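You operate a simulated robot arm through the tools that you are given. There is no shell and no other tool.

The job below is to be done with a simulated robot arm. You get a single attempt, and the scene is never put back.

TASK
Put things in order on the long bench. At the end: the orange pad six (marked "No.6") stands where the clear jar (marked "WAX") stood; the purple polishing pad stands where the orange pad six stood; the orange pad four (marked "No.4") stands where the purple polishing pad stood; the clear jar from the long bench stands on top of the orange carton (marked "HOOKS"); whatever was shut is shut again. Leave all else as you found it, and nothing knocked over.

The check looks at the end state, three seconds after you hand in, the way a careful person would. Anything else that was tipped, shoved, dropped, spilled or broken makes it a failure.

THE ROBOT
A 6-joint arm with a two-finger parallel gripper, fixed in place. Base frame: the origin is at the foot of the arm, x ahead of it, y to its left, z up; the work surface is at about z = 0. Lengths are in m, angles in degrees, forces in N, time in s.
With the tool pointing down near the work surface it reaches from about 0.16 to 0.42 m from the base axis. Its first joint turns from -66.0 to 66.0 degrees. Payload 1.57 kg.
The TCP is the grasp point between the finger pads, 0.03 m short of the fingertips. In the tool frame z runs along the fingers and y along their closing line. The gripper opens to 0.08 m. The fingers are 0.017 m wide and 0.012 m thick; the gripper's body (0.04 by 0.082 m) begins 0.08 m behind the TCP.
Orientation is told as [roll, pitch, yaw] about the base's x, y, z axes, in that order, counted from this pose: with the fingers straight down and closing along the base's y, the tool's x points along the base's -x, its y along +y and its z along -z.

THE INTERFACE
- The arm moves only by the tool servo_tool. Its argument "rows" is a list of rows, each a list of 7 numbers: the turn, a rotation vector about the base's x, y, z in degrees, then the shift along the base's x, y, z in m, then the finger opening in m, from 0 to 0.08. In form: [[wx, wy, wz, tx, ty, tz, gripper], ...]. A call has 1 to 20 rows; each row shifts and turns the commanded pose from where the row before left it. Rows are played at 5 a second. More than 0.05 m and 8.6 degrees between two rows, or a gripper value outside its range, and nothing of the call is played. Where a pose cannot be reached the arm comes as near as it can. A force on the tool above 40 N (or 10 N above the force at the start of the call, whichever is more), or a blocked arm, ends the call early, and 0.2 s more pass. Each finger travels about 0.153 m/s and halts on what it meets, pressing with about 34 N; the grip force reading is that of the motor and also rises with nothing between the fingers. The clock runs only during rows and for 0.2 s after the last one: add rows that do not move to give the fingers time. The reply holds the time, the measured pose of the TCP, the force on the tool along the base axes, the opening and the grip force, in the units named above and with some noise, with the torque about the TCP (base axes, N m) and any sound that the robot's microphone picked up.
- Cameras (640 x 400 px; columns grow to the right, rows downward): "scene" is fixed at [0.0484, -0.3291, 0.4182]; the picture's right is [0.82, -0.57, 0.00], its down [-0.36, -0.52, -0.77] and it looks along [0.44, 0.64, -0.63] (base axes); focal length 214 px, centre (320, 200). "wrist" rides on the gripper at [0.072, -0.007, -0.122] in the tool frame; the picture's right is [0.09, 1.00, 0.00], its down [-0.84, 0.08, -0.54] and it looks along [-0.54, 0.05, 0.84] (tool axes); focal length 238 px, centre (320, 200). There is no depth. A picture from a camera that has moved, and an enlarged one, comes with that camera's place and axes in the base frame and with its lens.
- grab_frame(camera): a new picture of that camera. No time passes.
- inspect(camera, box): a new picture of the part [left, top, right, bottom] of that camera's present view, enlarged. No time passes.
- job_done(): hands the job in; it is judged then, once.

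Nothing tells you positions but the pictures and the camera data. Unless the task says otherwise, let go and move clear before handing in.

The tools are called after "Emit:" by a JSON object that holds its "api" and its "payload". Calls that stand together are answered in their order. servo_tool: Moves the arm, as the interface text tells. Its arguments: {"type":"object","properties":{"rows":{"type":"array","items":{"type":"array","items":{"type":"number"}}}},"required":["rows"]} The other tools are called the same way: grab_frame (camera) takes a picture; inspect (camera, box) takes an enlarged picture of a part of a camera's view; job_done () hands the job in.

At the start:

```text
t: 0.0
ee_pos: [0.2294, 0.0145, 0.3065]
ee_rot: [-0.1, -0.1, 0.0]
ft_force: [0.3, 0.6, 0.7]
torque: [0.0, -0.02, 0.02]
opening: 0.08
finger_force: 0.1
```

scene: 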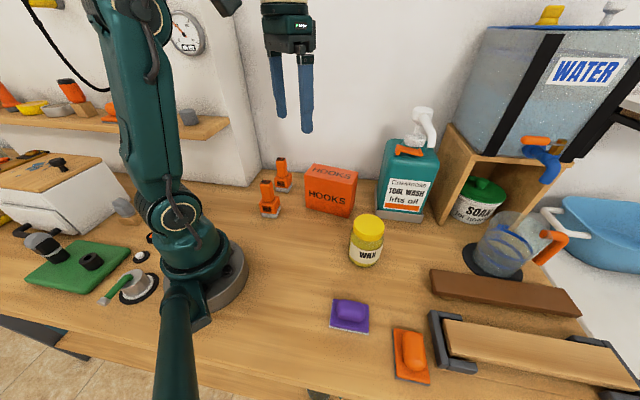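
wrist: 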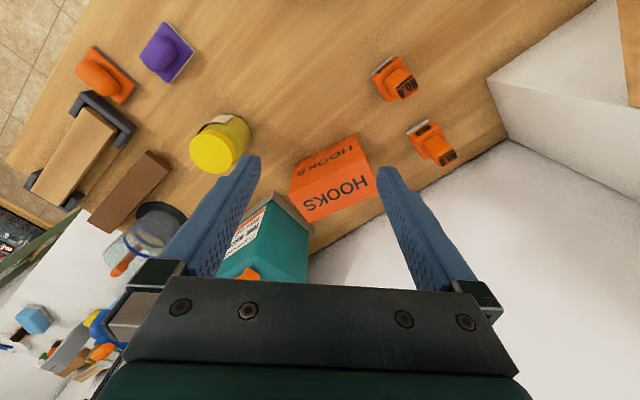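

I see the bench with the yellow-lidded WAX jar, a purple pad, an orange pad at the front, two small orange items near the wall, and the orange HOOKS carton. I'll look closer before I move anything.

Emit:
{"api": "inspect", "payload": {"camera": "scene", "box": [230, 140, 390, 240]}}

Emit:
{"api": "inspect", "payload": {"camera": "scene", "box": [310, 200, 470, 300]}}

Emit:
{"api": "inspect", "payload": {"camera": "scene", "box": [310, 280, 470, 380]}}

Emit:
{"api": "inspect", "payload": {"camera": "wrist", "box": [60, 10, 260, 135]}}

Emit:
{"api": "inspect", "payload": {"camera": "wrist", "box": [280, 40, 480, 165]}}

Emit:
{"api": "inspect", "payload": {"camera": "scene", "box": [0, 60, 240, 210]}}

```text
4.00 times, centred on (310, 190) of scene
camera zoom: at [0.0484, -0.3291, 0.4182], right [0.82, -0.57, 0.0], down [-0.36, -0.52, -0.77], along [0.44, 0.64, -0.63], focal length 858 px, centre (360, 240)
```

zoom: 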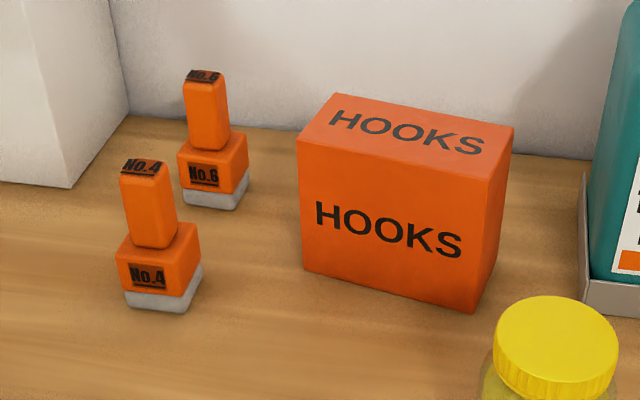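

```text
4.00 times, centred on (390, 250) of scene
camera zoom: at [0.0484, -0.3291, 0.4182], right [0.82, -0.57, 0.0], down [-0.36, -0.52, -0.77], along [0.44, 0.64, -0.63], focal length 858 px, centre (40, 0)
```

zoom: 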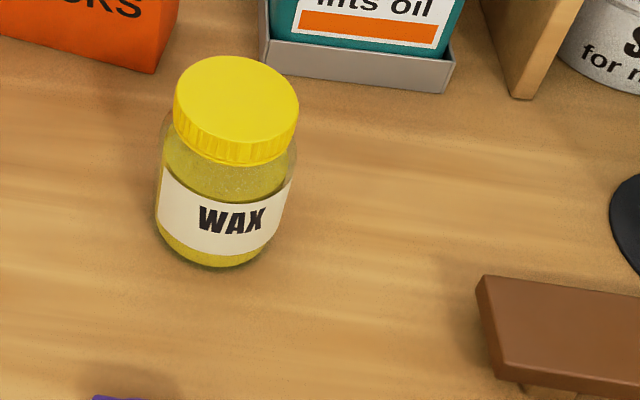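

```text
4.00 times, centred on (390, 330) of scene
camera zoom: at [0.0484, -0.3291, 0.4182], right [0.82, -0.57, 0.0], down [-0.36, -0.52, -0.77], along [0.44, 0.64, -0.63], focal length 858 px, centre (40, -320)
```

zoom: 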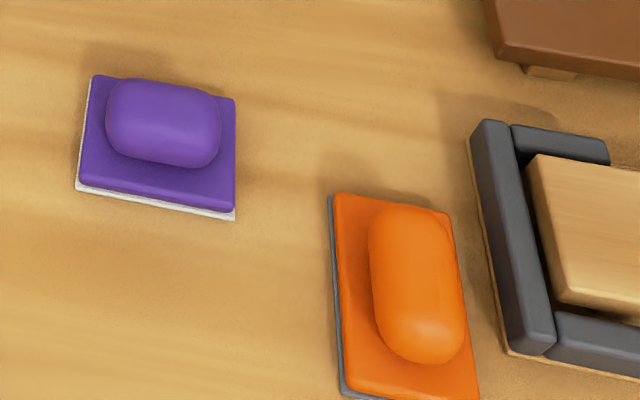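

```text
3.20 times, centred on (160, 72) of wrist
camera zoom: at [0.1579, 0.009, 0.4275], right [-0.09, 1.0, 0.0], down [0.84, 0.08, 0.54], along [0.54, 0.05, -0.84], focal length 763 px, centre (832, 608)
```

zoom: 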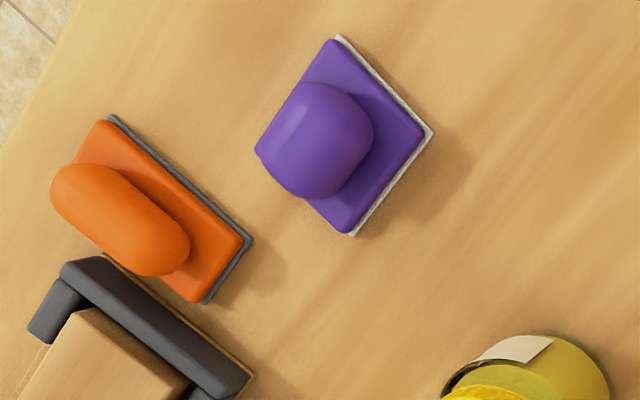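

```text
3.20 times, centred on (380, 102) of wrist
camera zoom: at [0.1579, 0.009, 0.4275], right [-0.09, 1.0, 0.0], down [0.84, 0.08, 0.54], along [0.54, 0.05, -0.84], focal length 763 px, centre (128, 512)
```

zoom: 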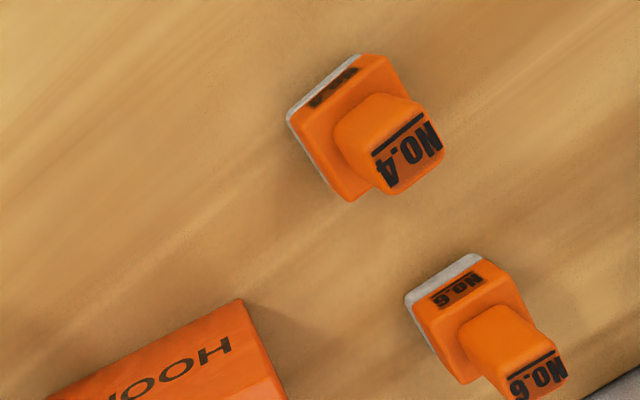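

```text
2.67 times, centred on (120, 135) of scene
camera zoom: at [0.0484, -0.3291, 0.4182], right [0.82, -0.57, 0.0], down [-0.36, -0.52, -0.77], along [0.44, 0.64, -0.63], focal length 572 px, centre (853, 373)
```

zoom: 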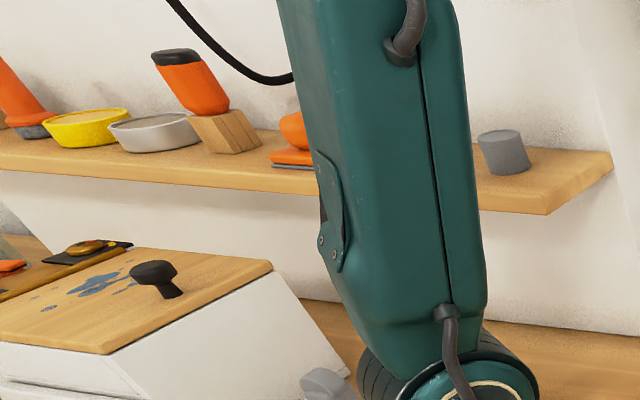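

The jar looks to be near (0.31, -0.14) and the purple pad near (0.19, -0.22). I put pad four near (0.19, 0.125), pad six near (0.28, 0.21), and the carton top at z≈0.11 around (0.355, 0.055). I'll turn the wrist camera toward the jar side for a second measurement.

Emit:
{"api": "servo_tool", "payload": {"rows": [[0, 0, -8, -0.0187, -0.0305, -0.0288, 0.08], [0, 0, -8, -0.0187, -0.0305, -0.0288, 0.08], [0, 0, -8, -0.0187, -0.0305, -0.0288, 0.08], [0, 0, 0, 0, 0, 0, 0.08]]}}

```text
t: 1.0
ee_pos: [0.1713, -0.0766, 0.2189]
ee_rot: [0.0, -0.2, -24.1]
ft_force: [0.4, -0.4, 1.0]
torque: [-0.01, 0.0, 0.01]
opening: 0.0798
finger_force: 0.0
```

The arm moved as commanded. I'll take pictures of the jar and pad area from here.

Emit:
{"api": "grab_frame", "payload": {"camera": "wrist"}}

Emit:
{"api": "grab_frame", "payload": {"camera": "scene"}}

```text
taken
camera wrist: at [0.1047, -0.0524, 0.342], right [0.32, 0.95, 0.0], down [0.79, -0.27, 0.54], along [0.51, -0.18, -0.84], focal length 238 px, centre (320, 200)
```

wrist: 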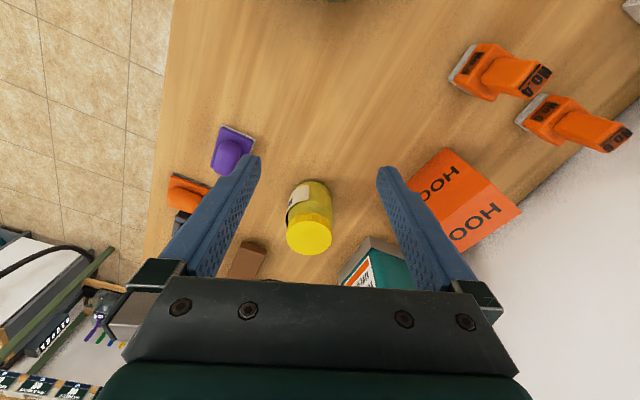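

```text
taken
```

scene: 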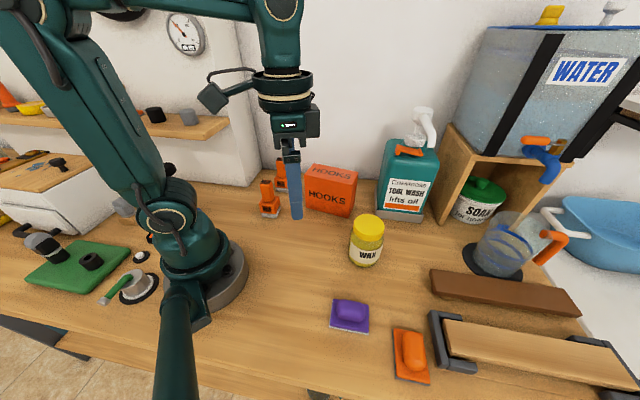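

Emit:
{"api": "inspect", "payload": {"camera": "wrist", "box": [250, 150, 390, 270]}}

Emit:
{"api": "inspect", "payload": {"camera": "wrist", "box": [150, 110, 270, 210]}}

Emit:
{"api": "inspect", "payload": {"camera": "wrist", "box": [380, 30, 640, 250]}}

```text
3.33 times, centred on (320, 210) of wrist
camera zoom: at [0.1047, -0.0524, 0.342], right [0.32, 0.95, 0.0], down [0.79, -0.27, 0.54], along [0.51, -0.18, -0.84], focal length 794 px, centre (320, 167)
```

zoom: 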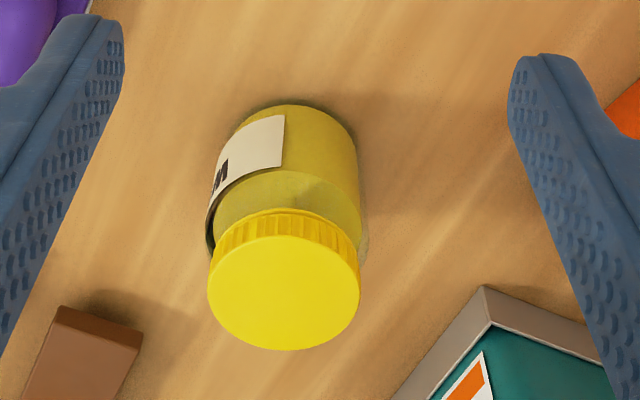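

```text
4.00 times, centred on (210, 160) of wrist
camera zoom: at [0.1047, -0.0524, 0.342], right [0.32, 0.95, 0.0], down [0.79, -0.27, 0.54], along [0.51, -0.18, -0.84], focal length 953 px, centre (760, 360)
```

zoom: 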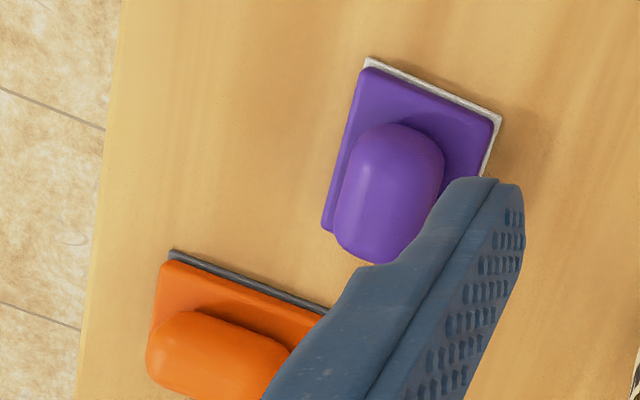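

```text
1.82 times, centred on (510, 140) of wrist
camera zoom: at [0.1047, -0.0524, 0.342], right [0.32, 0.95, 0.0], down [0.79, -0.27, 0.54], along [0.51, -0.18, -0.84], focal length 433 px, centre (-26, 309)
```

zoom: 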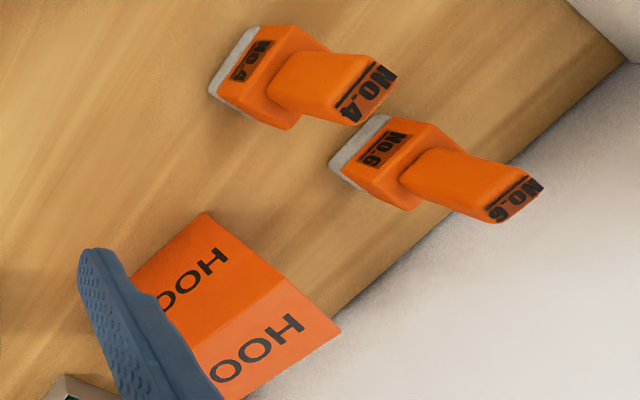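

The jar axis comes out at about (0.305, -0.136), with a height of about 0.104 and a body about 0.069 wide. I'll hover above it with the fingers open and check the alignment before going down.

Emit:
{"api": "servo_tool", "payload": {"rows": [[0, 0, 0, 0.033, -0.0147, -0.0147, 0.08], [0, 0, 0, 0.033, -0.0147, -0.0147, 0.08], [0, 0, 0, 0.033, -0.0147, -0.0147, 0.08], [0, 0, 0, 0.0345, -0.0153, -0.0147, 0.08], [0, 0, 0, 0, 0, 0, 0.08]]}}

Emit:
{"api": "grab_frame", "payload": {"camera": "wrist"}}

Emit:
{"api": "grab_frame", "payload": {"camera": "scene"}}

```text
t: 2.2
ee_pos: [0.3059, -0.1365, 0.1607]
ee_rot: [-0.1, -0.1, -24.0]
ft_force: [0.2, -0.3, 0.2]
torque: [0.03, 0.0, 0.01]
opening: 0.0799
finger_force: 0.1
```

```text
taken
camera wrist: at [0.2389, -0.1125, 0.2828], right [0.32, 0.95, 0.0], down [0.8, -0.27, 0.54], along [0.51, -0.18, -0.84], focal length 238 px, centre (320, 200)
```

wrist: 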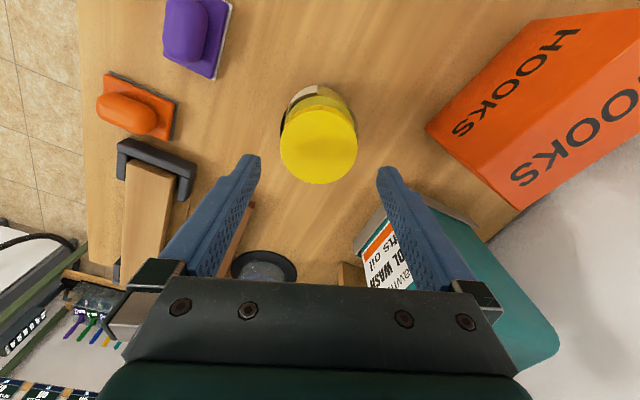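

```text
taken
```

scene: 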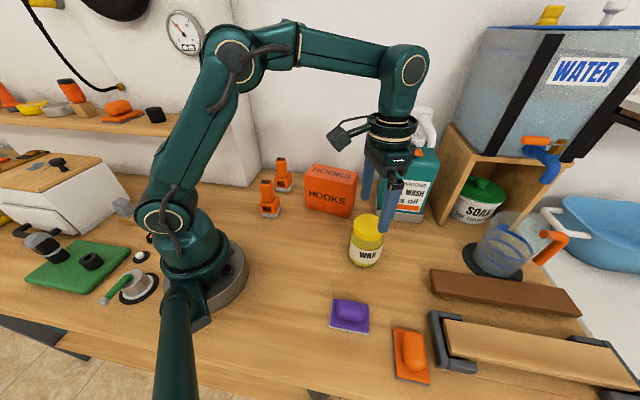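

Emit:
{"api": "inspect", "payload": {"camera": "wrist", "box": [230, 70, 410, 200]}}

Emit:
{"api": "inspect", "payload": {"camera": "scene", "box": [320, 170, 440, 280]}}

Emit:
{"api": "inspect", "payload": {"camera": "wrist", "box": [80, 0, 260, 150]}}

```text
3.08 times, centred on (320, 135) of wrist
camera zoom: at [0.2389, -0.1125, 0.2828], right [0.32, 0.95, 0.0], down [0.8, -0.27, 0.54], along [0.51, -0.18, -0.84], focal length 733 px, centre (320, 400)
```

zoom: 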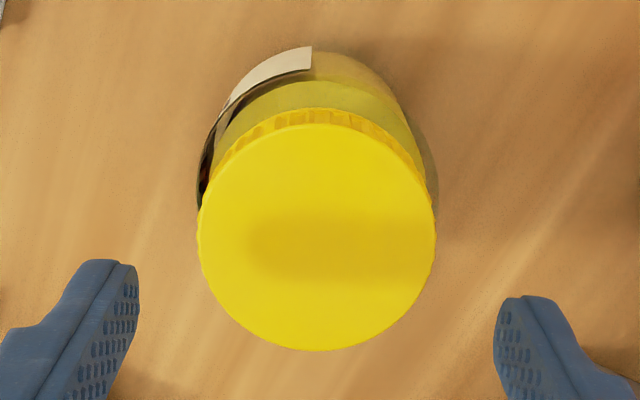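

```text
3.64 times, centred on (380, 225) of scene
camera zoom: at [0.0484, -0.3292, 0.4182], right [0.82, -0.57, 0.0], down [-0.36, -0.52, -0.77], along [0.44, 0.64, -0.63], focal length 780 px, centre (102, 109)
```

zoom: 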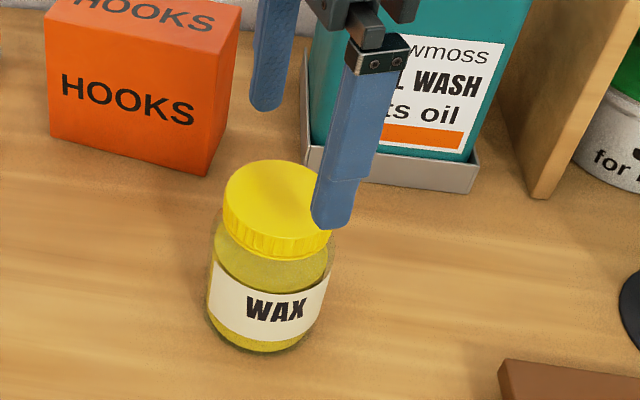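

```text
2.67 times, centred on (170, 75) of wrist
camera zoom: at [0.2389, -0.1125, 0.2828], right [0.32, 0.95, 0.0], down [0.8, -0.27, 0.54], along [0.51, -0.18, -0.84], focal length 636 px, centre (720, 533)
```

zoom: 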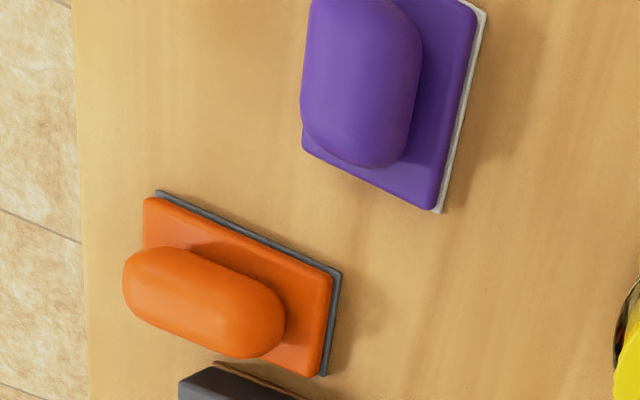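

The lid centre comes out at about (0.302, -0.135), and the lateral alignment is good. Next I'll shift a few millimetres toward the base, descend to z≈0.05 and close on the jar body.

Emit:
{"api": "servo_tool", "payload": {"rows": [[0, 0, 0, -0.0039, 0.0015, -0.01, 0.08], [0, 0, 0, 0, 0, -0.02, 0.08], [0, 0, 0, 0, 0, -0.02, 0.08], [0, 0, 0, 0, 0, -0.02, 0.08], [0, 0, 0, 0, 0, -0.02, 0.08], [0, 0, 0, 0, 0, -0.02, 0.08], [0, 0, 0, 0, 0, 0, 0.08]]}}

Emit:
{"api": "grab_frame", "payload": {"camera": "wrist"}}

Emit:
{"api": "inspect", "payload": {"camera": "scene", "box": [320, 170, 440, 280]}}

```text
t: 3.8
ee_pos: [0.3011, -0.1331, 0.0503]
ee_rot: [0.0, -0.2, -24.0]
ft_force: [0.6, 0.3, 0.1]
torque: [0.0, 0.0, 0.0]
opening: 0.0796
finger_force: 0.0
```

```text
taken
camera wrist: at [0.235, -0.1103, 0.1723], right [0.32, 0.95, 0.0], down [0.8, -0.27, 0.54], along [0.51, -0.18, -0.84], focal length 238 px, centre (320, 200)
```

wrist: 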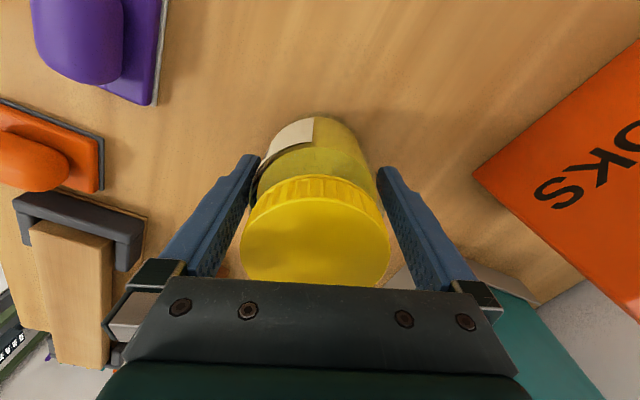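

```text
3.64 times, centred on (380, 225) of scene
camera zoom: at [0.0484, -0.3291, 0.4182], right [0.82, -0.57, 0.0], down [-0.36, -0.52, -0.77], along [0.44, 0.64, -0.63], focal length 780 px, centre (102, 109)
```

zoom: 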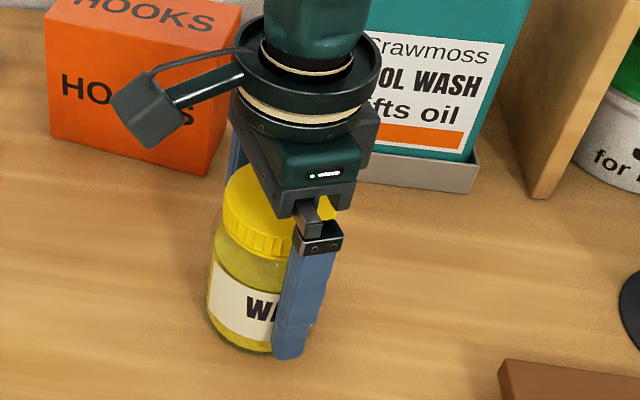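

Emit:
{"api": "inspect", "payload": {"camera": "wrist", "box": [230, 100, 410, 290]}}

```text
2.11 times, centred on (320, 195) of wrist
camera zoom: at [0.235, -0.1103, 0.1723], right [0.32, 0.95, 0.0], down [0.8, -0.27, 0.54], along [0.51, -0.18, -0.84], focal length 502 px, centre (320, 210)
```

zoom: 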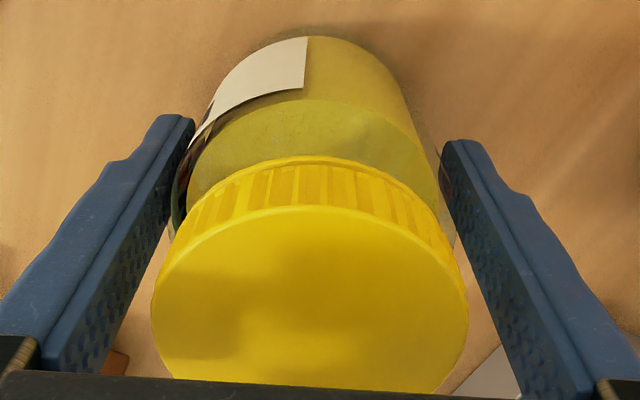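

The jar sits centred between the fingers with small gaps on both sides, so I'll close now.

Emit:
{"api": "servo_tool", "payload": {"rows": [[0, 0, 0, 0, 0, 0, 0.06], [0, 0, 0, 0, 0, 0, 0.05], [0, 0, 0, 0, 0, 0, 0.05]]}}

Emit:
{"api": "inspect", "payload": {"camera": "wrist", "box": [230, 100, 410, 290]}}

```text
t: 4.6
ee_pos: [0.3027, -0.1335, 0.0507]
ee_rot: [-0.2, 0.0, -23.9]
ft_force: [-0.6, 0.6, -0.2]
torque: [0.01, 0.03, 0.0]
opening: 0.0713
finger_force: 34.1
```

```text
2.11 times, centred on (320, 195) of wrist
camera zoom: at [0.235, -0.1103, 0.1725], right [0.32, 0.95, 0.0], down [0.8, -0.27, 0.54], along [0.51, -0.18, -0.84], focal length 502 px, centre (320, 210)
```

zoom: 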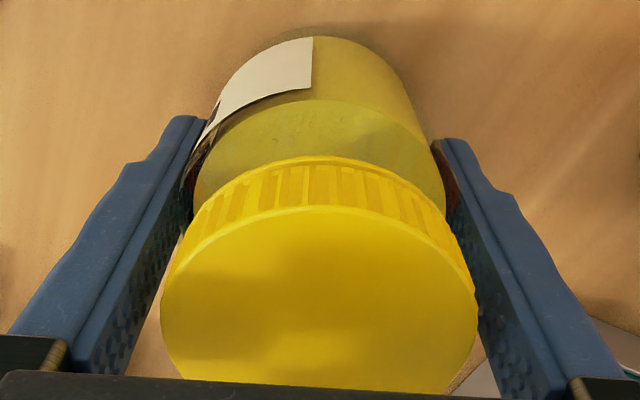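

The jar is gripped at a 71 mm opening, and it shifted only about 2 mm while closing. I'll lift it straight up slowly, in 0.03 m steps.

Emit:
{"api": "servo_tool", "payload": {"rows": [[0, 0, 0, 0, 0, 0.01, 0.05], [0, 0, 0, 0, 0, 0.03, 0.05], [0, 0, 0, 0, 0, 0.03, 0.05], [0, 0, 0, 0, 0, 0.03, 0.05], [0, 0, 0, 0, 0, 0.03, 0.05], [0, 0, 0, 0, 0, 0.03, 0.05], [0, 0, 0, 0, 0, 0.01, 0.05], [0, 0, 0, 0, 0, 0, 0.05]]}}

Emit:
{"api": "grab_frame", "payload": {"camera": "scene"}}

Emit:
{"api": "grab_frame", "payload": {"camera": "wrist"}}

```text
t: 6.4
ee_pos: [0.3021, -0.1338, 0.2212]
ee_rot: [-0.2, -0.1, -24.0]
ft_force: [0.4, 0.2, -3.1]
torque: [-0.01, 0.02, -0.01]
opening: 0.071
finger_force: 34.2
```

```text
taken
```

scene: 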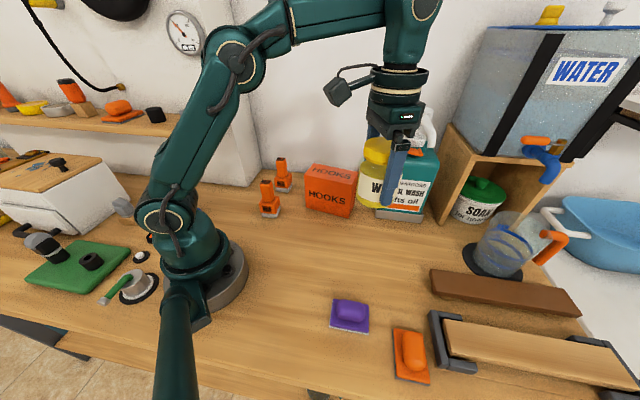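

```text
taken
camera wrist: at [0.2347, -0.1102, 0.3425], right [0.32, 0.95, 0.0], down [0.8, -0.27, 0.54], along [0.51, -0.18, -0.84], focal length 238 px, centre (320, 200)
```

wrist: 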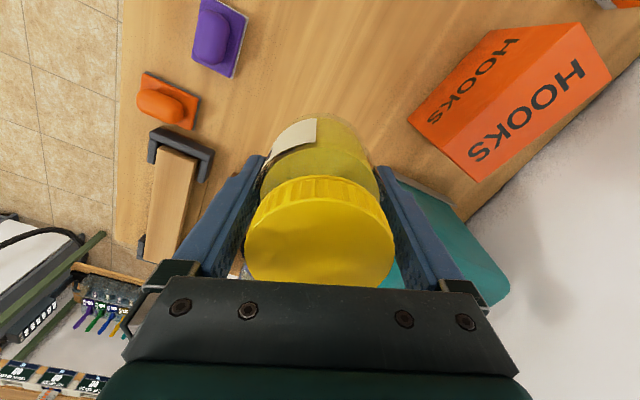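

Emit:
{"api": "inspect", "payload": {"camera": "wrist", "box": [390, 0, 640, 200]}}

Emit:
{"api": "inspect", "payload": {"camera": "scene", "box": [290, 140, 390, 230]}}

```text
2.00 times, centred on (515, 100) of wrist
camera zoom: at [0.2347, -0.1102, 0.3425], right [0.32, 0.95, 0.0], down [0.8, -0.27, 0.54], along [0.51, -0.18, -0.84], focal length 477 px, centre (-70, 400)
```

zoom: 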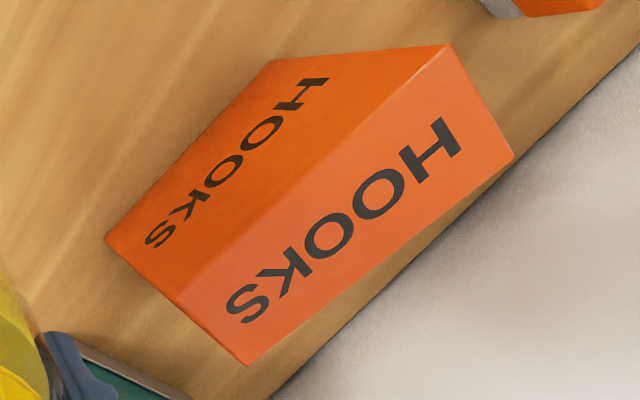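

```text
4.44 times, centred on (340, 185) of scene
camera zoom: at [0.0484, -0.3292, 0.4182], right [0.82, -0.57, 0.0], down [-0.36, -0.52, -0.77], along [0.44, 0.64, -0.63], focal length 953 px, centre (231, 267)
```

zoom: 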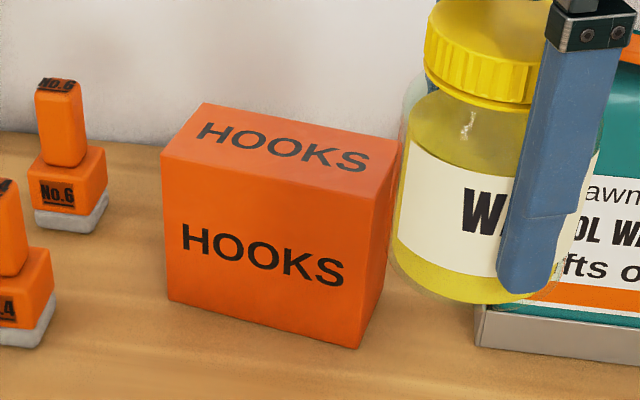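

The jar is up with its bottom at about 0.17. I measure the carton top centre at about (0.348, 0.0505, 0.113), 0.128 by 0.064. I'll move the jar over it in a straight line at this height and check.

Emit:
{"api": "servo_tool", "payload": {"rows": [[0, 0, 0, 0.0058, 0.023, 0, 0.05], [0, 0, 0, 0.0058, 0.023, 0, 0.05], [0, 0, 0, 0.0058, 0.023, 0, 0.05], [0, 0, 0, 0.0057, 0.023, 0, 0.05], [0, 0, 0, 0.0057, 0.023, 0, 0.05], [0, 0, 0, 0.0058, 0.023, 0, 0.05], [0, 0, 0, 0.0057, 0.023, 0, 0.05], [0, 0, 0, 0.0057, 0.0233, 0, 0.05], [0, 0, 0, 0, 0, 0, 0.05], [0, 0, 0, 0, 0, 0, 0.05]]}}

Emit:
{"api": "grab_frame", "payload": {"camera": "scene"}}

Emit:
{"api": "grab_frame", "payload": {"camera": "wrist"}}

```text
t: 8.6
ee_pos: [0.3479, 0.0495, 0.2205]
ee_rot: [-0.1, 0.0, -24.0]
ft_force: [0.4, 0.5, -2.8]
torque: [0.01, 0.01, 0.0]
opening: 0.0708
finger_force: 34.2
```

```text
taken
```

scene: 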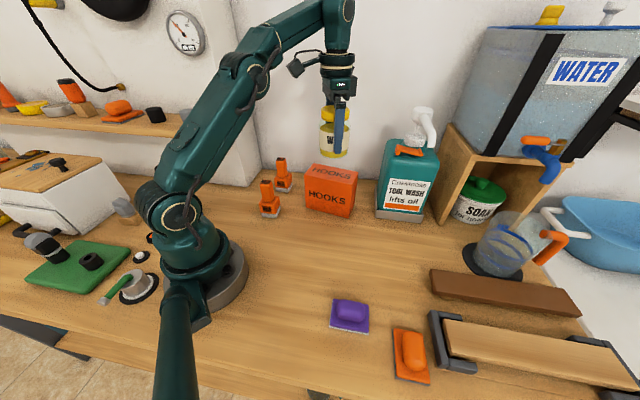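

```text
taken
camera wrist: at [0.2812, 0.0737, 0.3426], right [0.32, 0.95, 0.0], down [0.8, -0.27, 0.54], along [0.51, -0.18, -0.84], focal length 238 px, centre (320, 200)
```

wrist: 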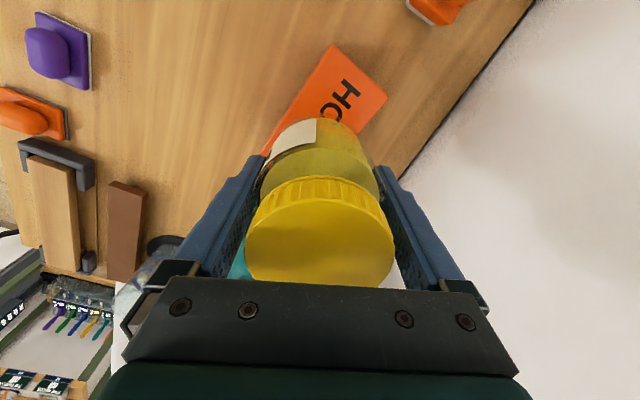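

The jar is over the carton within about 1 to 2 mm. I'll lower it most of the way, then go in millimetre steps and watch the force.

Emit:
{"api": "servo_tool", "payload": {"rows": [[0, 0, 0, -0.0008, 0, -0.015, 0.05], [0, 0, 0, 0, 0, -0.015, 0.05], [0, 0, 0, 0, 0, -0.012, 0.05], [0, 0, 0, 0, 0, -0.008, 0.05], [0, 0, 0, 0, 0, 0, 0.05]]}}

Emit:
{"api": "inspect", "payload": {"camera": "scene", "box": [280, 110, 400, 230]}}

```text
t: 9.8
ee_pos: [0.3486, 0.0506, 0.1701]
ee_rot: [-0.1, 0.0, -24.1]
ft_force: [0.6, -0.2, -2.9]
torque: [0.01, 0.0, -0.03]
opening: 0.0711
finger_force: 34.6
```

```text
3.33 times, centred on (340, 170) of scene
camera zoom: at [0.0484, -0.3291, 0.4182], right [0.82, -0.57, 0.0], down [-0.36, -0.52, -0.77], along [0.44, 0.64, -0.63], focal length 715 px, centre (253, 300)
```

zoom: 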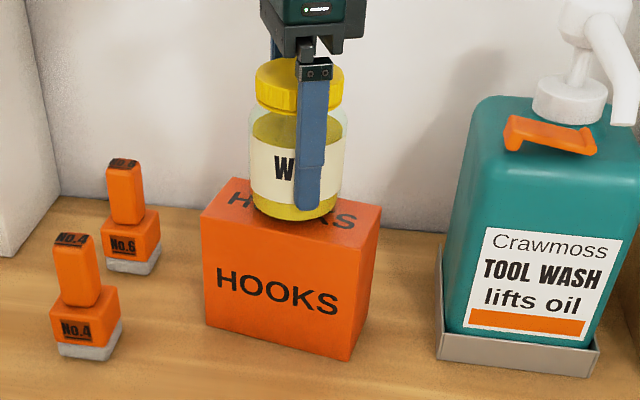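

Emit:
{"api": "servo_tool", "payload": {"rows": [[0, 0, 0, 0, 0, -0.002, 0.05], [0, 0, 0, 0, 0, -0.001, 0.05], [0, 0, 0, 0, 0, -0.001, 0.05], [0, 0, 0, 0, 0, 0, 0.05]]}}

```text
t: 10.8
ee_pos: [0.3466, 0.0508, 0.1668]
ee_rot: [-0.1, -0.2, -24.1]
ft_force: [-0.1, 0.1, -2.0]
torque: [-0.02, 0.01, -0.01]
opening: 0.0711
finger_force: 34.1
```

Emit:
{"api": "servo_tool", "payload": {"rows": [[0, 0, 0, 0, 0, -0.001, 0.05], [0, 0, 0, 0, 0, 0, 0.05]]}}

Emit:
{"api": "servo_tool", "payload": {"rows": [[0, 0, 0, 0, 0, -0.001, 0.05], [0, 0, 0, 0, 0, 0, 0.05]]}}

```text
t: 11.4
ee_pos: [0.3475, 0.051, 0.1649]
ee_rot: [-0.1, -0.1, -24.0]
ft_force: [-1.2, 0.1, 0.9]
torque: [0.07, 0.0, 0.03]
opening: 0.0711
finger_force: 32.9
```

```text
t: 12.0
ee_pos: [0.3461, 0.0491, 0.1655]
ee_rot: [0.0, -0.2, -24.0]
ft_force: [-6.3, 2.4, 25.4]
torque: [0.17, 0.53, -0.04]
opening: 0.071
finger_force: 34.4
```

The jar bottom is on the carton and the force is rising. I'll back off 1 mm to relieve it, check, then release.

Emit:
{"api": "servo_tool", "payload": {"rows": [[0, 0, 0, 0, 0, 0.0009, 0.05], [0, 0, 0, 0, 0, 0, 0.05]]}}

Emit:
{"api": "inspect", "payload": {"camera": "scene", "box": [280, 110, 400, 230]}}

```text
t: 12.6
ee_pos: [0.3469, 0.0505, 0.1667]
ee_rot: [0.0, -0.2, -24.0]
ft_force: [-4.9, 2.3, 20.9]
torque: [0.22, 0.18, 0.01]
opening: 0.071
finger_force: 34.3
```

```text
3.33 times, centred on (340, 170) of scene
camera zoom: at [0.0483, -0.3292, 0.4182], right [0.82, -0.57, 0.0], down [-0.36, -0.52, -0.77], along [0.44, 0.64, -0.63], focal length 715 px, centre (253, 300)
```

zoom: 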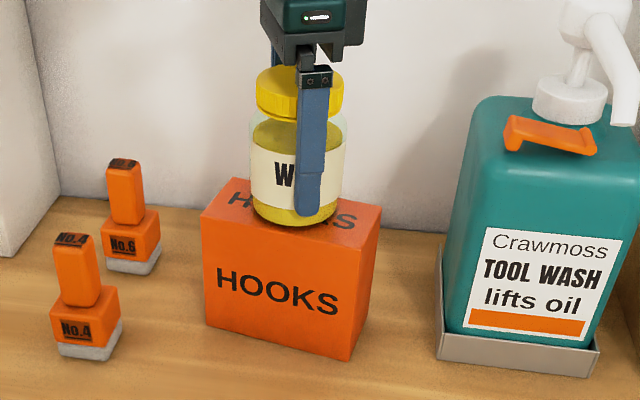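

Emit:
{"api": "servo_tool", "payload": {"rows": [[0, 0, 0, 0, 0, 0.0008, 0.05], [0, 0, 0, 0, 0, 0, 0.05]]}}

```text
t: 13.2
ee_pos: [0.3483, 0.0501, 0.1656]
ee_rot: [-0.1, -0.1, -24.1]
ft_force: [2.6, 2.1, 5.4]
torque: [0.21, -0.34, 0.05]
opening: 0.0711
finger_force: 33.8
```

The force is down to a light 5 N with the jar seated, so I'll open the fingers now.

Emit:
{"api": "servo_tool", "payload": {"rows": [[0, 0, 0, 0, 0, 0, 0.073], [0, 0, 0, 0, 0, 0, 0.077], [0, 0, 0, 0, 0, 0, 0.08], [0, 0, 0, 0, 0, 0, 0.08]]}}

Emit:
{"api": "inspect", "payload": {"camera": "scene", "box": [280, 110, 400, 230]}}

Emit:
{"api": "inspect", "payload": {"camera": "wrist", "box": [230, 40, 410, 290]}}

```text
t: 14.2
ee_pos: [0.3482, 0.0503, 0.1657]
ee_rot: [-0.1, -0.2, -24.1]
ft_force: [-0.2, -0.8, 0.2]
torque: [0.01, 0.0, -0.03]
opening: 0.0796
finger_force: 0.1
```

```text
3.33 times, centred on (340, 170) of scene
camera zoom: at [0.0484, -0.3291, 0.4182], right [0.82, -0.57, 0.0], down [-0.36, -0.52, -0.77], along [0.44, 0.64, -0.63], focal length 715 px, centre (253, 300)
```

zoom: 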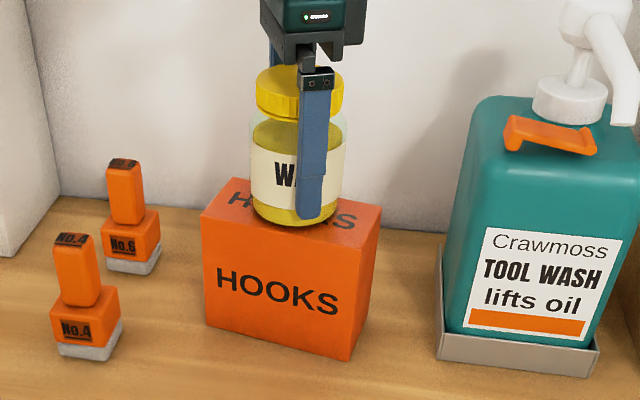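

```text
1.60 times, centred on (320, 165) of wrist
camera zoom: at [0.2802, 0.0737, 0.2877], right [0.32, 0.95, 0.0], down [0.8, -0.27, 0.54], along [0.51, -0.18, -0.84], focal length 381 px, centre (320, 256)
```

zoom: 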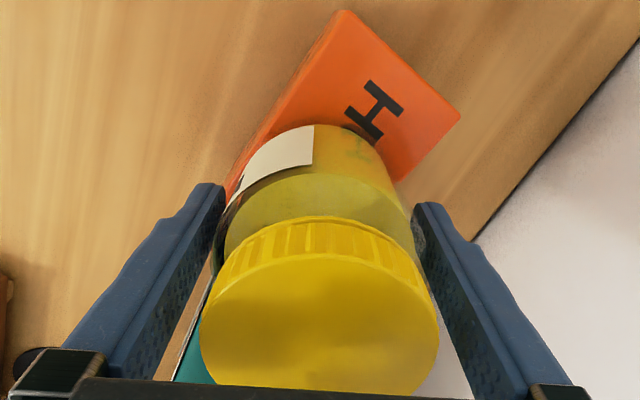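

The jar stands free on the carton. I'll raise straight up until the fingertips clear the lid.

Emit:
{"api": "servo_tool", "payload": {"rows": [[0, 0, 0, 0, 0, 0.01, 0.08], [0, 0, 0, 0, 0, 0.02, 0.08], [0, 0, 0, 0, 0, 0.02, 0.08], [0, 0, 0, 0, 0, 0.02, 0.08], [0, 0, 0, 0, 0, 0.02, 0.08], [0, 0, 0, 0, 0, 0.02, 0.08], [0, 0, 0, 0, 0, 0.01, 0.08], [0, 0, 0, 0, 0, 0, 0.08]]}}

Emit:
{"api": "grab_frame", "payload": {"camera": "scene"}}

Emit:
{"api": "grab_frame", "payload": {"camera": "wrist"}}

```text
t: 16.0
ee_pos: [0.3212, 0.0443, 0.2602]
ee_rot: [-0.1, -0.1, -24.0]
ft_force: [-1.0, 0.1, 0.4]
torque: [0.0, 0.01, 0.04]
opening: 0.0798
finger_force: 0.1
out of reach, approached as far as the arm can: row 4, 5, 6, 7
```

```text
taken
```

scene: 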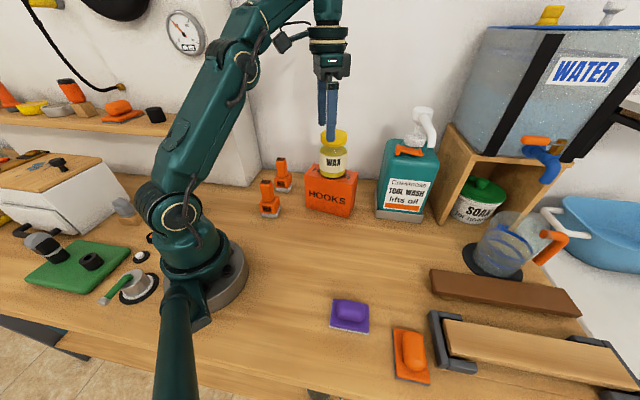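

```text
taken
camera wrist: at [0.2543, 0.0673, 0.3817], right [0.32, 0.95, 0.0], down [0.8, -0.27, 0.54], along [0.51, -0.18, -0.84], focal length 238 px, centre (320, 200)
```

wrist: 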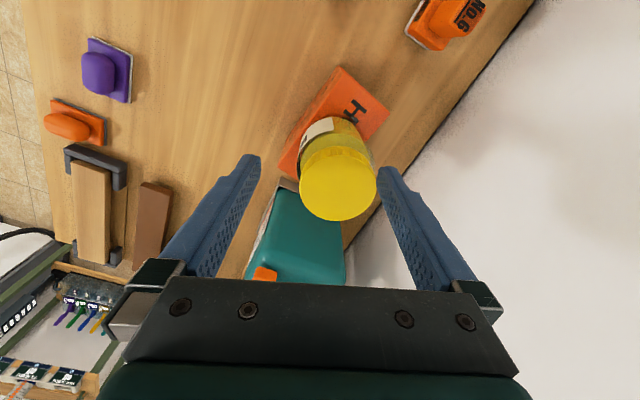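

The arm hit its reach limit and drifted inward as it rose, so I'll check whether the jar and carton are undisturbed.

Emit:
{"api": "inspect", "payload": {"camera": "scene", "box": [280, 110, 400, 230]}}

Emit:
{"api": "inspect", "payload": {"camera": "wrist", "box": [250, 50, 410, 240]}}

```text
3.33 times, centred on (340, 170) of scene
camera zoom: at [0.0484, -0.3291, 0.4182], right [0.82, -0.57, 0.0], down [-0.36, -0.52, -0.77], along [0.44, 0.64, -0.63], focal length 715 px, centre (253, 300)
```

zoom: 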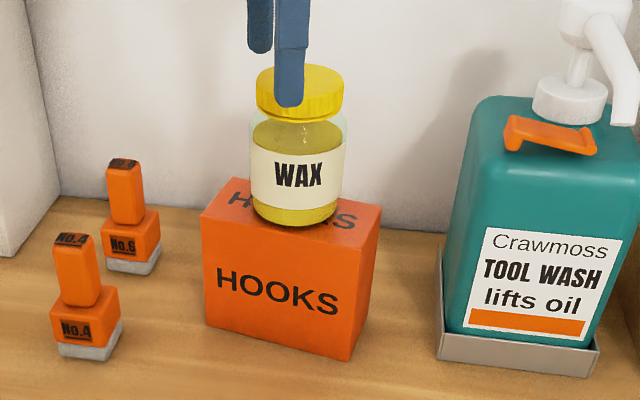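

```text
2.11 times, centred on (330, 145) of wrist
camera zoom: at [0.2543, 0.0673, 0.3817], right [0.32, 0.95, 0.0], down [0.8, -0.27, 0.54], along [0.51, -0.18, -0.84], focal length 502 px, centre (299, 316)
```

zoom: 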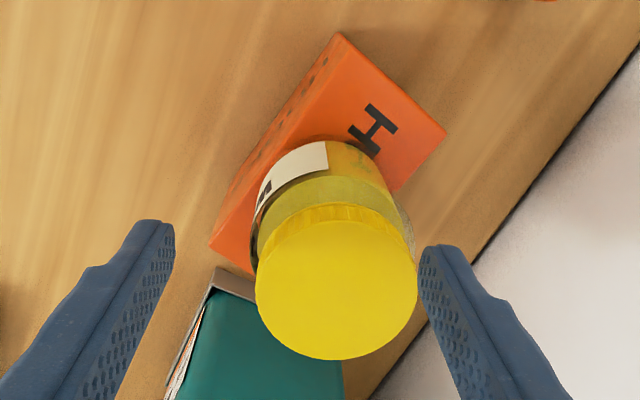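

The jar and carton are undisturbed. I'll retract inward to get well inside the workspace.

Emit:
{"api": "servo_tool", "payload": {"rows": [[0, 0, 0, -0.025, 0, 0.0, 0.08], [0, 0, 0, -0.025, 0, 0, 0.08], [0, 0, 0, -0.025, 0, 0, 0.08], [0, 0, 0, -0.025, 0, 0, 0.08], [0, 0, 0, 0, 0, 0, 0.08]]}}

```text
t: 17.2
ee_pos: [0.221, 0.0449, 0.2604]
ee_rot: [0.0, -0.1, -24.0]
ft_force: [0.0, 0.0, 0.2]
torque: [0.0, 0.0, 0.0]
opening: 0.0801
finger_force: 0.0
```

The commanded pose follows the reached pose. I'll turn toward the two orange pads, staying high, and view them.

Emit:
{"api": "servo_tool", "payload": {"rows": [[0, 0, 7.6, -0.009, 0.008, 0, 0.08], [0, 0, 7.6, -0.009, 0.008, 0, 0.08], [0, 0, 7.6, -0.009, 0.008, 0, 0.08], [0, 0, 7.6, -0.009, 0.008, 0, 0.08], [0, 0, 7.6, -0.009, 0.008, 0, 0.08], [0, 0, 7.6, -0.009, 0.008, 0, 0.08], [0, 0, 7.6, -0.009, 0.008, 0, 0.08], [0, 0, 7.6, -0.009, 0.008, 0, 0.08], [0, 0, 0, 0, 0, 0, 0.08]]}}

Emit:
{"api": "grab_frame", "payload": {"camera": "wrist"}}

Emit:
{"api": "grab_frame", "payload": {"camera": "scene"}}

```text
t: 19.2
ee_pos: [0.1482, 0.1083, 0.2592]
ee_rot: [-0.1, -0.1, 36.9]
ft_force: [-0.5, 0.0, -0.1]
torque: [-0.05, 0.02, 0.01]
opening: 0.08
finger_force: 0.1
```

```text
taken
camera wrist: at [0.0973, 0.0596, 0.3807], right [-0.67, 0.74, 0.0], down [0.62, 0.56, 0.54], along [0.4, 0.36, -0.84], focal length 238 px, centre (320, 200)
```

wrist: 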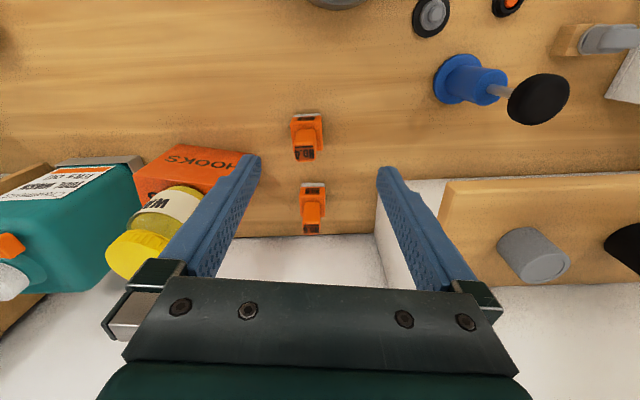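

```text
taken
```

scene: 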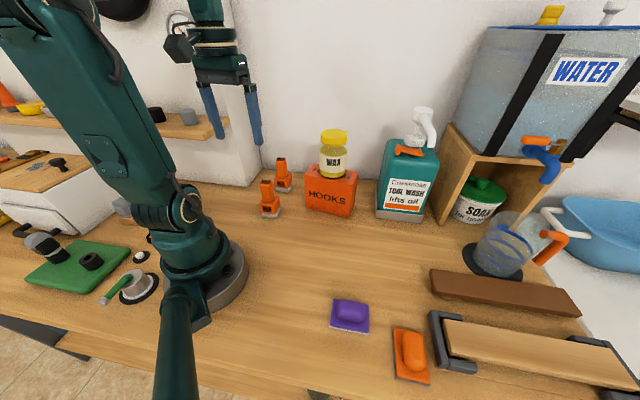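

Emit:
{"api": "inspect", "payload": {"camera": "wrist", "box": [250, 100, 380, 250]}}

Emit:
{"api": "inspect", "payload": {"camera": "wrist", "box": [270, 95, 350, 175]}}

Emit:
{"api": "inspect", "payload": {"camera": "wrist", "box": [270, 165, 350, 245]}}

```text
2.67 times, centred on (315, 175) of wrist
camera zoom: at [0.0973, 0.0596, 0.3807], right [-0.67, 0.74, 0.0], down [0.62, 0.56, 0.54], along [0.4, 0.36, -0.84], focal length 636 px, centre (333, 267)
```

zoom: 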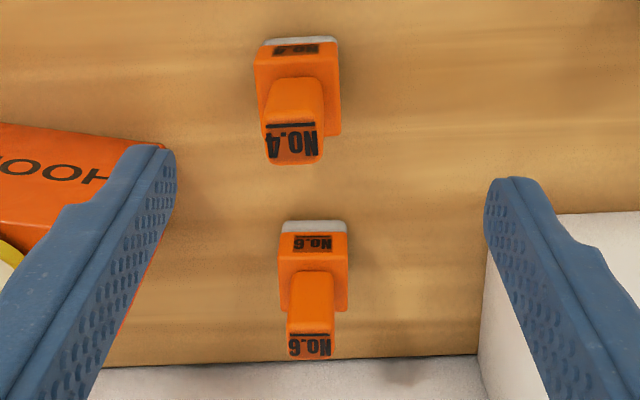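

```text
5.00 times, centred on (310, 135) of wrist
camera zoom: at [0.0973, 0.0596, 0.3807], right [-0.67, 0.74, 0.0], down [0.62, 0.56, 0.54], along [0.4, 0.36, -0.84], focal length 1192 px, centre (370, 525)
```

zoom: 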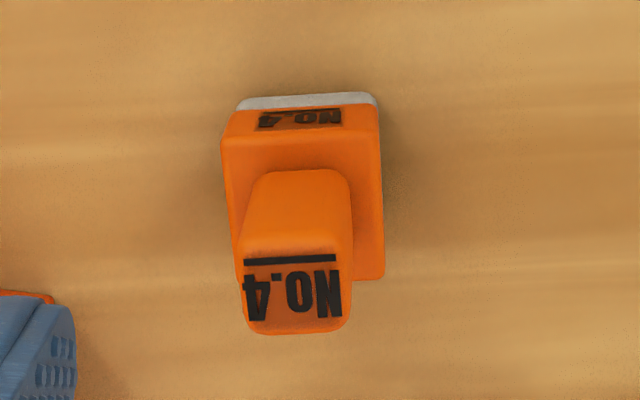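

```text
5.00 times, centred on (310, 205) of wrist
camera zoom: at [0.0973, 0.0596, 0.3807], right [-0.67, 0.74, 0.0], down [0.62, 0.56, 0.54], along [0.4, 0.36, -0.84], focal length 1192 px, centre (370, 175)
```

zoom: 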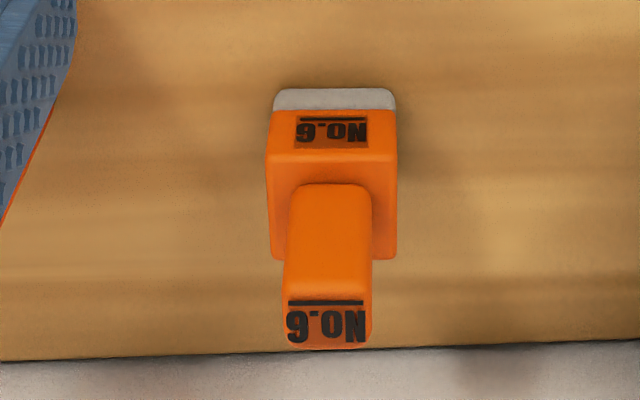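

Pad six is at about (0.280, 0.208). It is 0.10 high, with a narrow handle about 0.024 wide turned about 42° and a block top at z≈0.043. Pad four is near (0.195, 0.126). I'll hover over pad six with the yaw matched and recheck.

Emit:
{"api": "servo_tool", "payload": {"rows": [[0, 0, 1.02, 0.0264, 0.0199, -0.018, 0.08], [0, 0, 1.02, 0.0264, 0.0199, -0.018, 0.08], [0, 0, 1.02, 0.0264, 0.0199, -0.018, 0.08], [0, 0, 1.02, 0.0264, 0.0199, -0.018, 0.08], [0, 0, 1.02, 0.0262, 0.0198, -0.018, 0.08], [0, 0, 0, 0, 0, 0, 0.08]]}}

Emit:
{"api": "grab_frame", "payload": {"camera": "wrist"}}

Emit:
{"api": "grab_frame", "payload": {"camera": "scene"}}

Emit:
{"api": "inspect", "payload": {"camera": "wrist", "box": [240, 60, 400, 180]}}

```text
t: 20.6
ee_pos: [0.2818, 0.2047, 0.1686]
ee_rot: [-0.1, 0.0, 41.9]
ft_force: [-0.2, 0.2, -0.1]
torque: [-0.01, 0.0, 0.0]
opening: 0.0799
finger_force: 0.0
```

```text
taken
camera wrist: at [0.2337, 0.1529, 0.2903], right [-0.73, 0.68, 0.0], down [0.57, 0.62, 0.54], along [0.37, 0.4, -0.84], focal length 238 px, centre (320, 200)
```

wrist: 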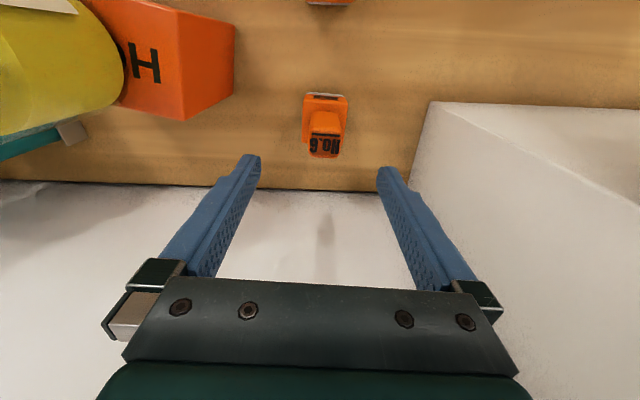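

```text
taken
```

scene: 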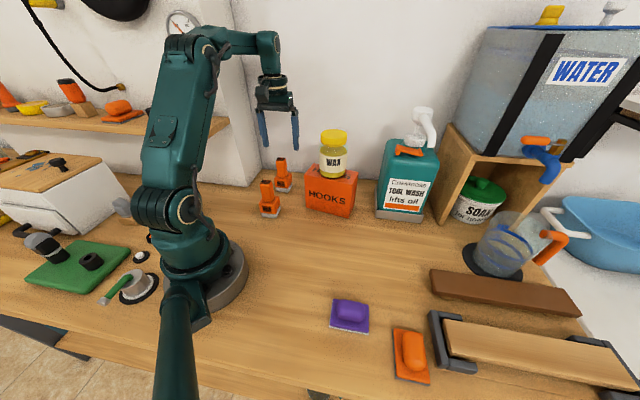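

```text
3.33 times, centred on (320, 120) of wrist
camera zoom: at [0.2337, 0.1529, 0.2903], right [-0.73, 0.68, 0.0], down [0.57, 0.62, 0.54], along [0.37, 0.4, -0.84], focal length 794 px, centre (320, 467)
```

zoom: 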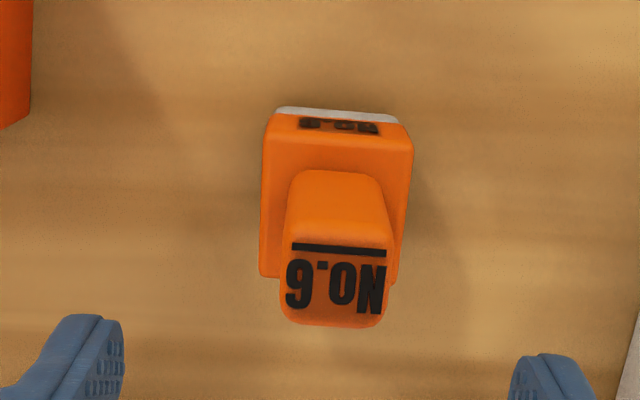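

Pad six's handle axis is about 5 mm from my current TCP, at about (0.2765, 0.205). I'll correct that, descend beside the handle above the block, and look before closing.

Emit:
{"api": "servo_tool", "payload": {"rows": [[0, 0, 0, -0.0055, -0.0002, -0.0186, 0.06], [0, 0, 0, 0, 0, -0.02, 0.055], [0, 0, 0, 0, 0, -0.02, 0.05], [0, 0, 0, 0, 0, -0.02, 0.05], [0, 0, 0, 0, 0, -0.008, 0.05], [0, 0, 0, 0, 0, 0, 0.05]]}}

Emit:
{"api": "grab_frame", "payload": {"camera": "wrist"}}

Emit:
{"api": "inspect", "payload": {"camera": "wrist", "box": [240, 90, 400, 250]}}

Emit:
{"api": "inspect", "payload": {"camera": "scene", "box": [230, 120, 330, 230]}}

```text
t: 22.0
ee_pos: [0.2755, 0.2063, 0.0827]
ee_rot: [-0.2, 0.0, 41.9]
ft_force: [-0.8, 0.2, -0.2]
torque: [0.03, -0.03, -0.01]
opening: 0.0502
finger_force: 0.0
```

```text
taken
camera wrist: at [0.2281, 0.1534, 0.2043], right [-0.73, 0.68, 0.0], down [0.57, 0.62, 0.54], along [0.37, 0.4, -0.84], focal length 238 px, centre (320, 200)
```

wrist: 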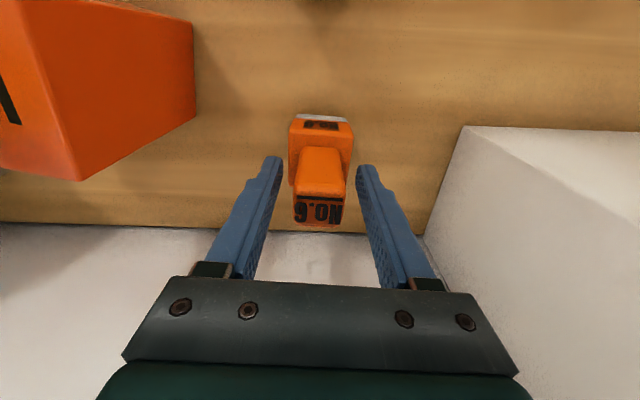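

```text
2.50 times, centred on (320, 170) of wrist
camera zoom: at [0.2281, 0.1534, 0.2043], right [-0.73, 0.68, 0.0], down [0.57, 0.62, 0.54], along [0.37, 0.4, -0.84], focal length 596 px, centre (320, 275)
```

zoom: 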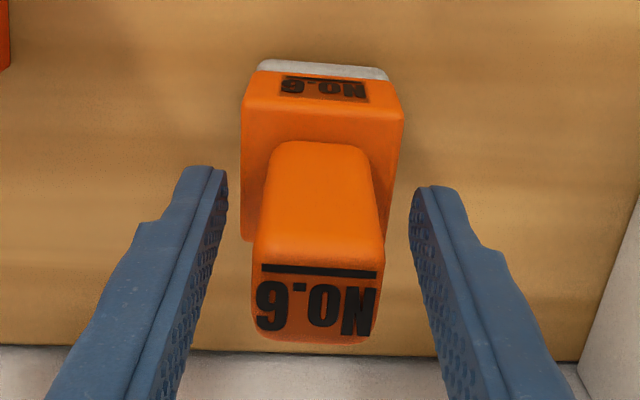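

```text
3.64 times, centred on (280, 175) of scene
camera zoom: at [0.0484, -0.3291, 0.4182], right [0.82, -0.57, 0.0], down [-0.36, -0.52, -0.77], along [0.44, 0.64, -0.63], focal length 780 px, centre (466, 291)
```

zoom: 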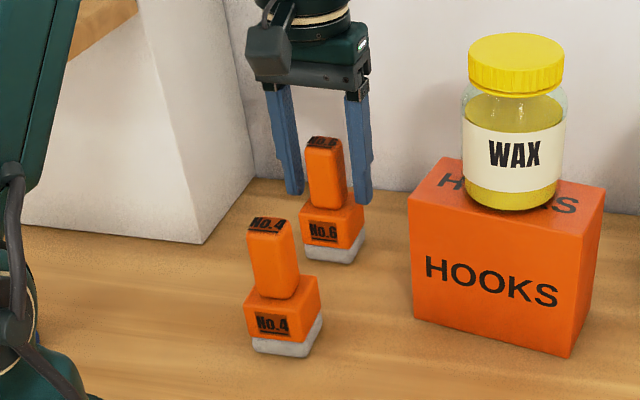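

The handle is centred between the fingers and the tips are above the block, so I'll close.

Emit:
{"api": "servo_tool", "payload": {"rows": [[0, 0, 0, 0, 0, 0, 0.036], [0, 0, 0, 0, 0, 0, 0.028], [0, 0, 0, 0, 0, 0, 0.02], [0, 0, 0, 0, 0, 0, 0.01], [0, 0, 0, 0, 0, 0, 0.01]]}}

Emit:
{"api": "inspect", "payload": {"camera": "wrist", "box": [240, 90, 400, 250]}}

```text
t: 23.2
ee_pos: [0.2762, 0.2067, 0.0845]
ee_rot: [0.0, -0.1, 42.0]
ft_force: [-0.3, 0.4, 0.7]
torque: [0.0, 0.02, -0.02]
opening: 0.0265
finger_force: 33.4
```

```text
2.50 times, centred on (320, 170) of wrist
camera zoom: at [0.2281, 0.1534, 0.2044], right [-0.73, 0.68, 0.0], down [0.57, 0.62, 0.54], along [0.37, 0.4, -0.84], focal length 596 px, centre (320, 275)
```

zoom: 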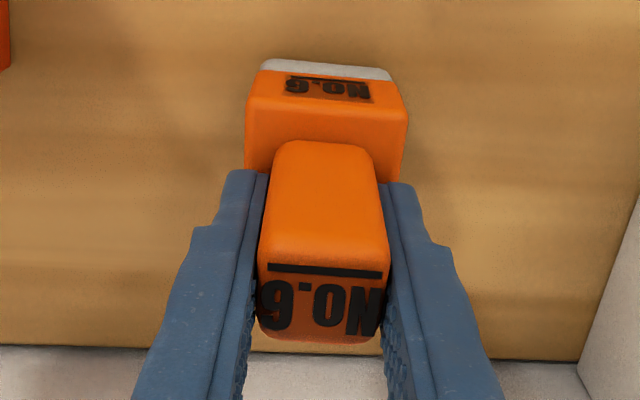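

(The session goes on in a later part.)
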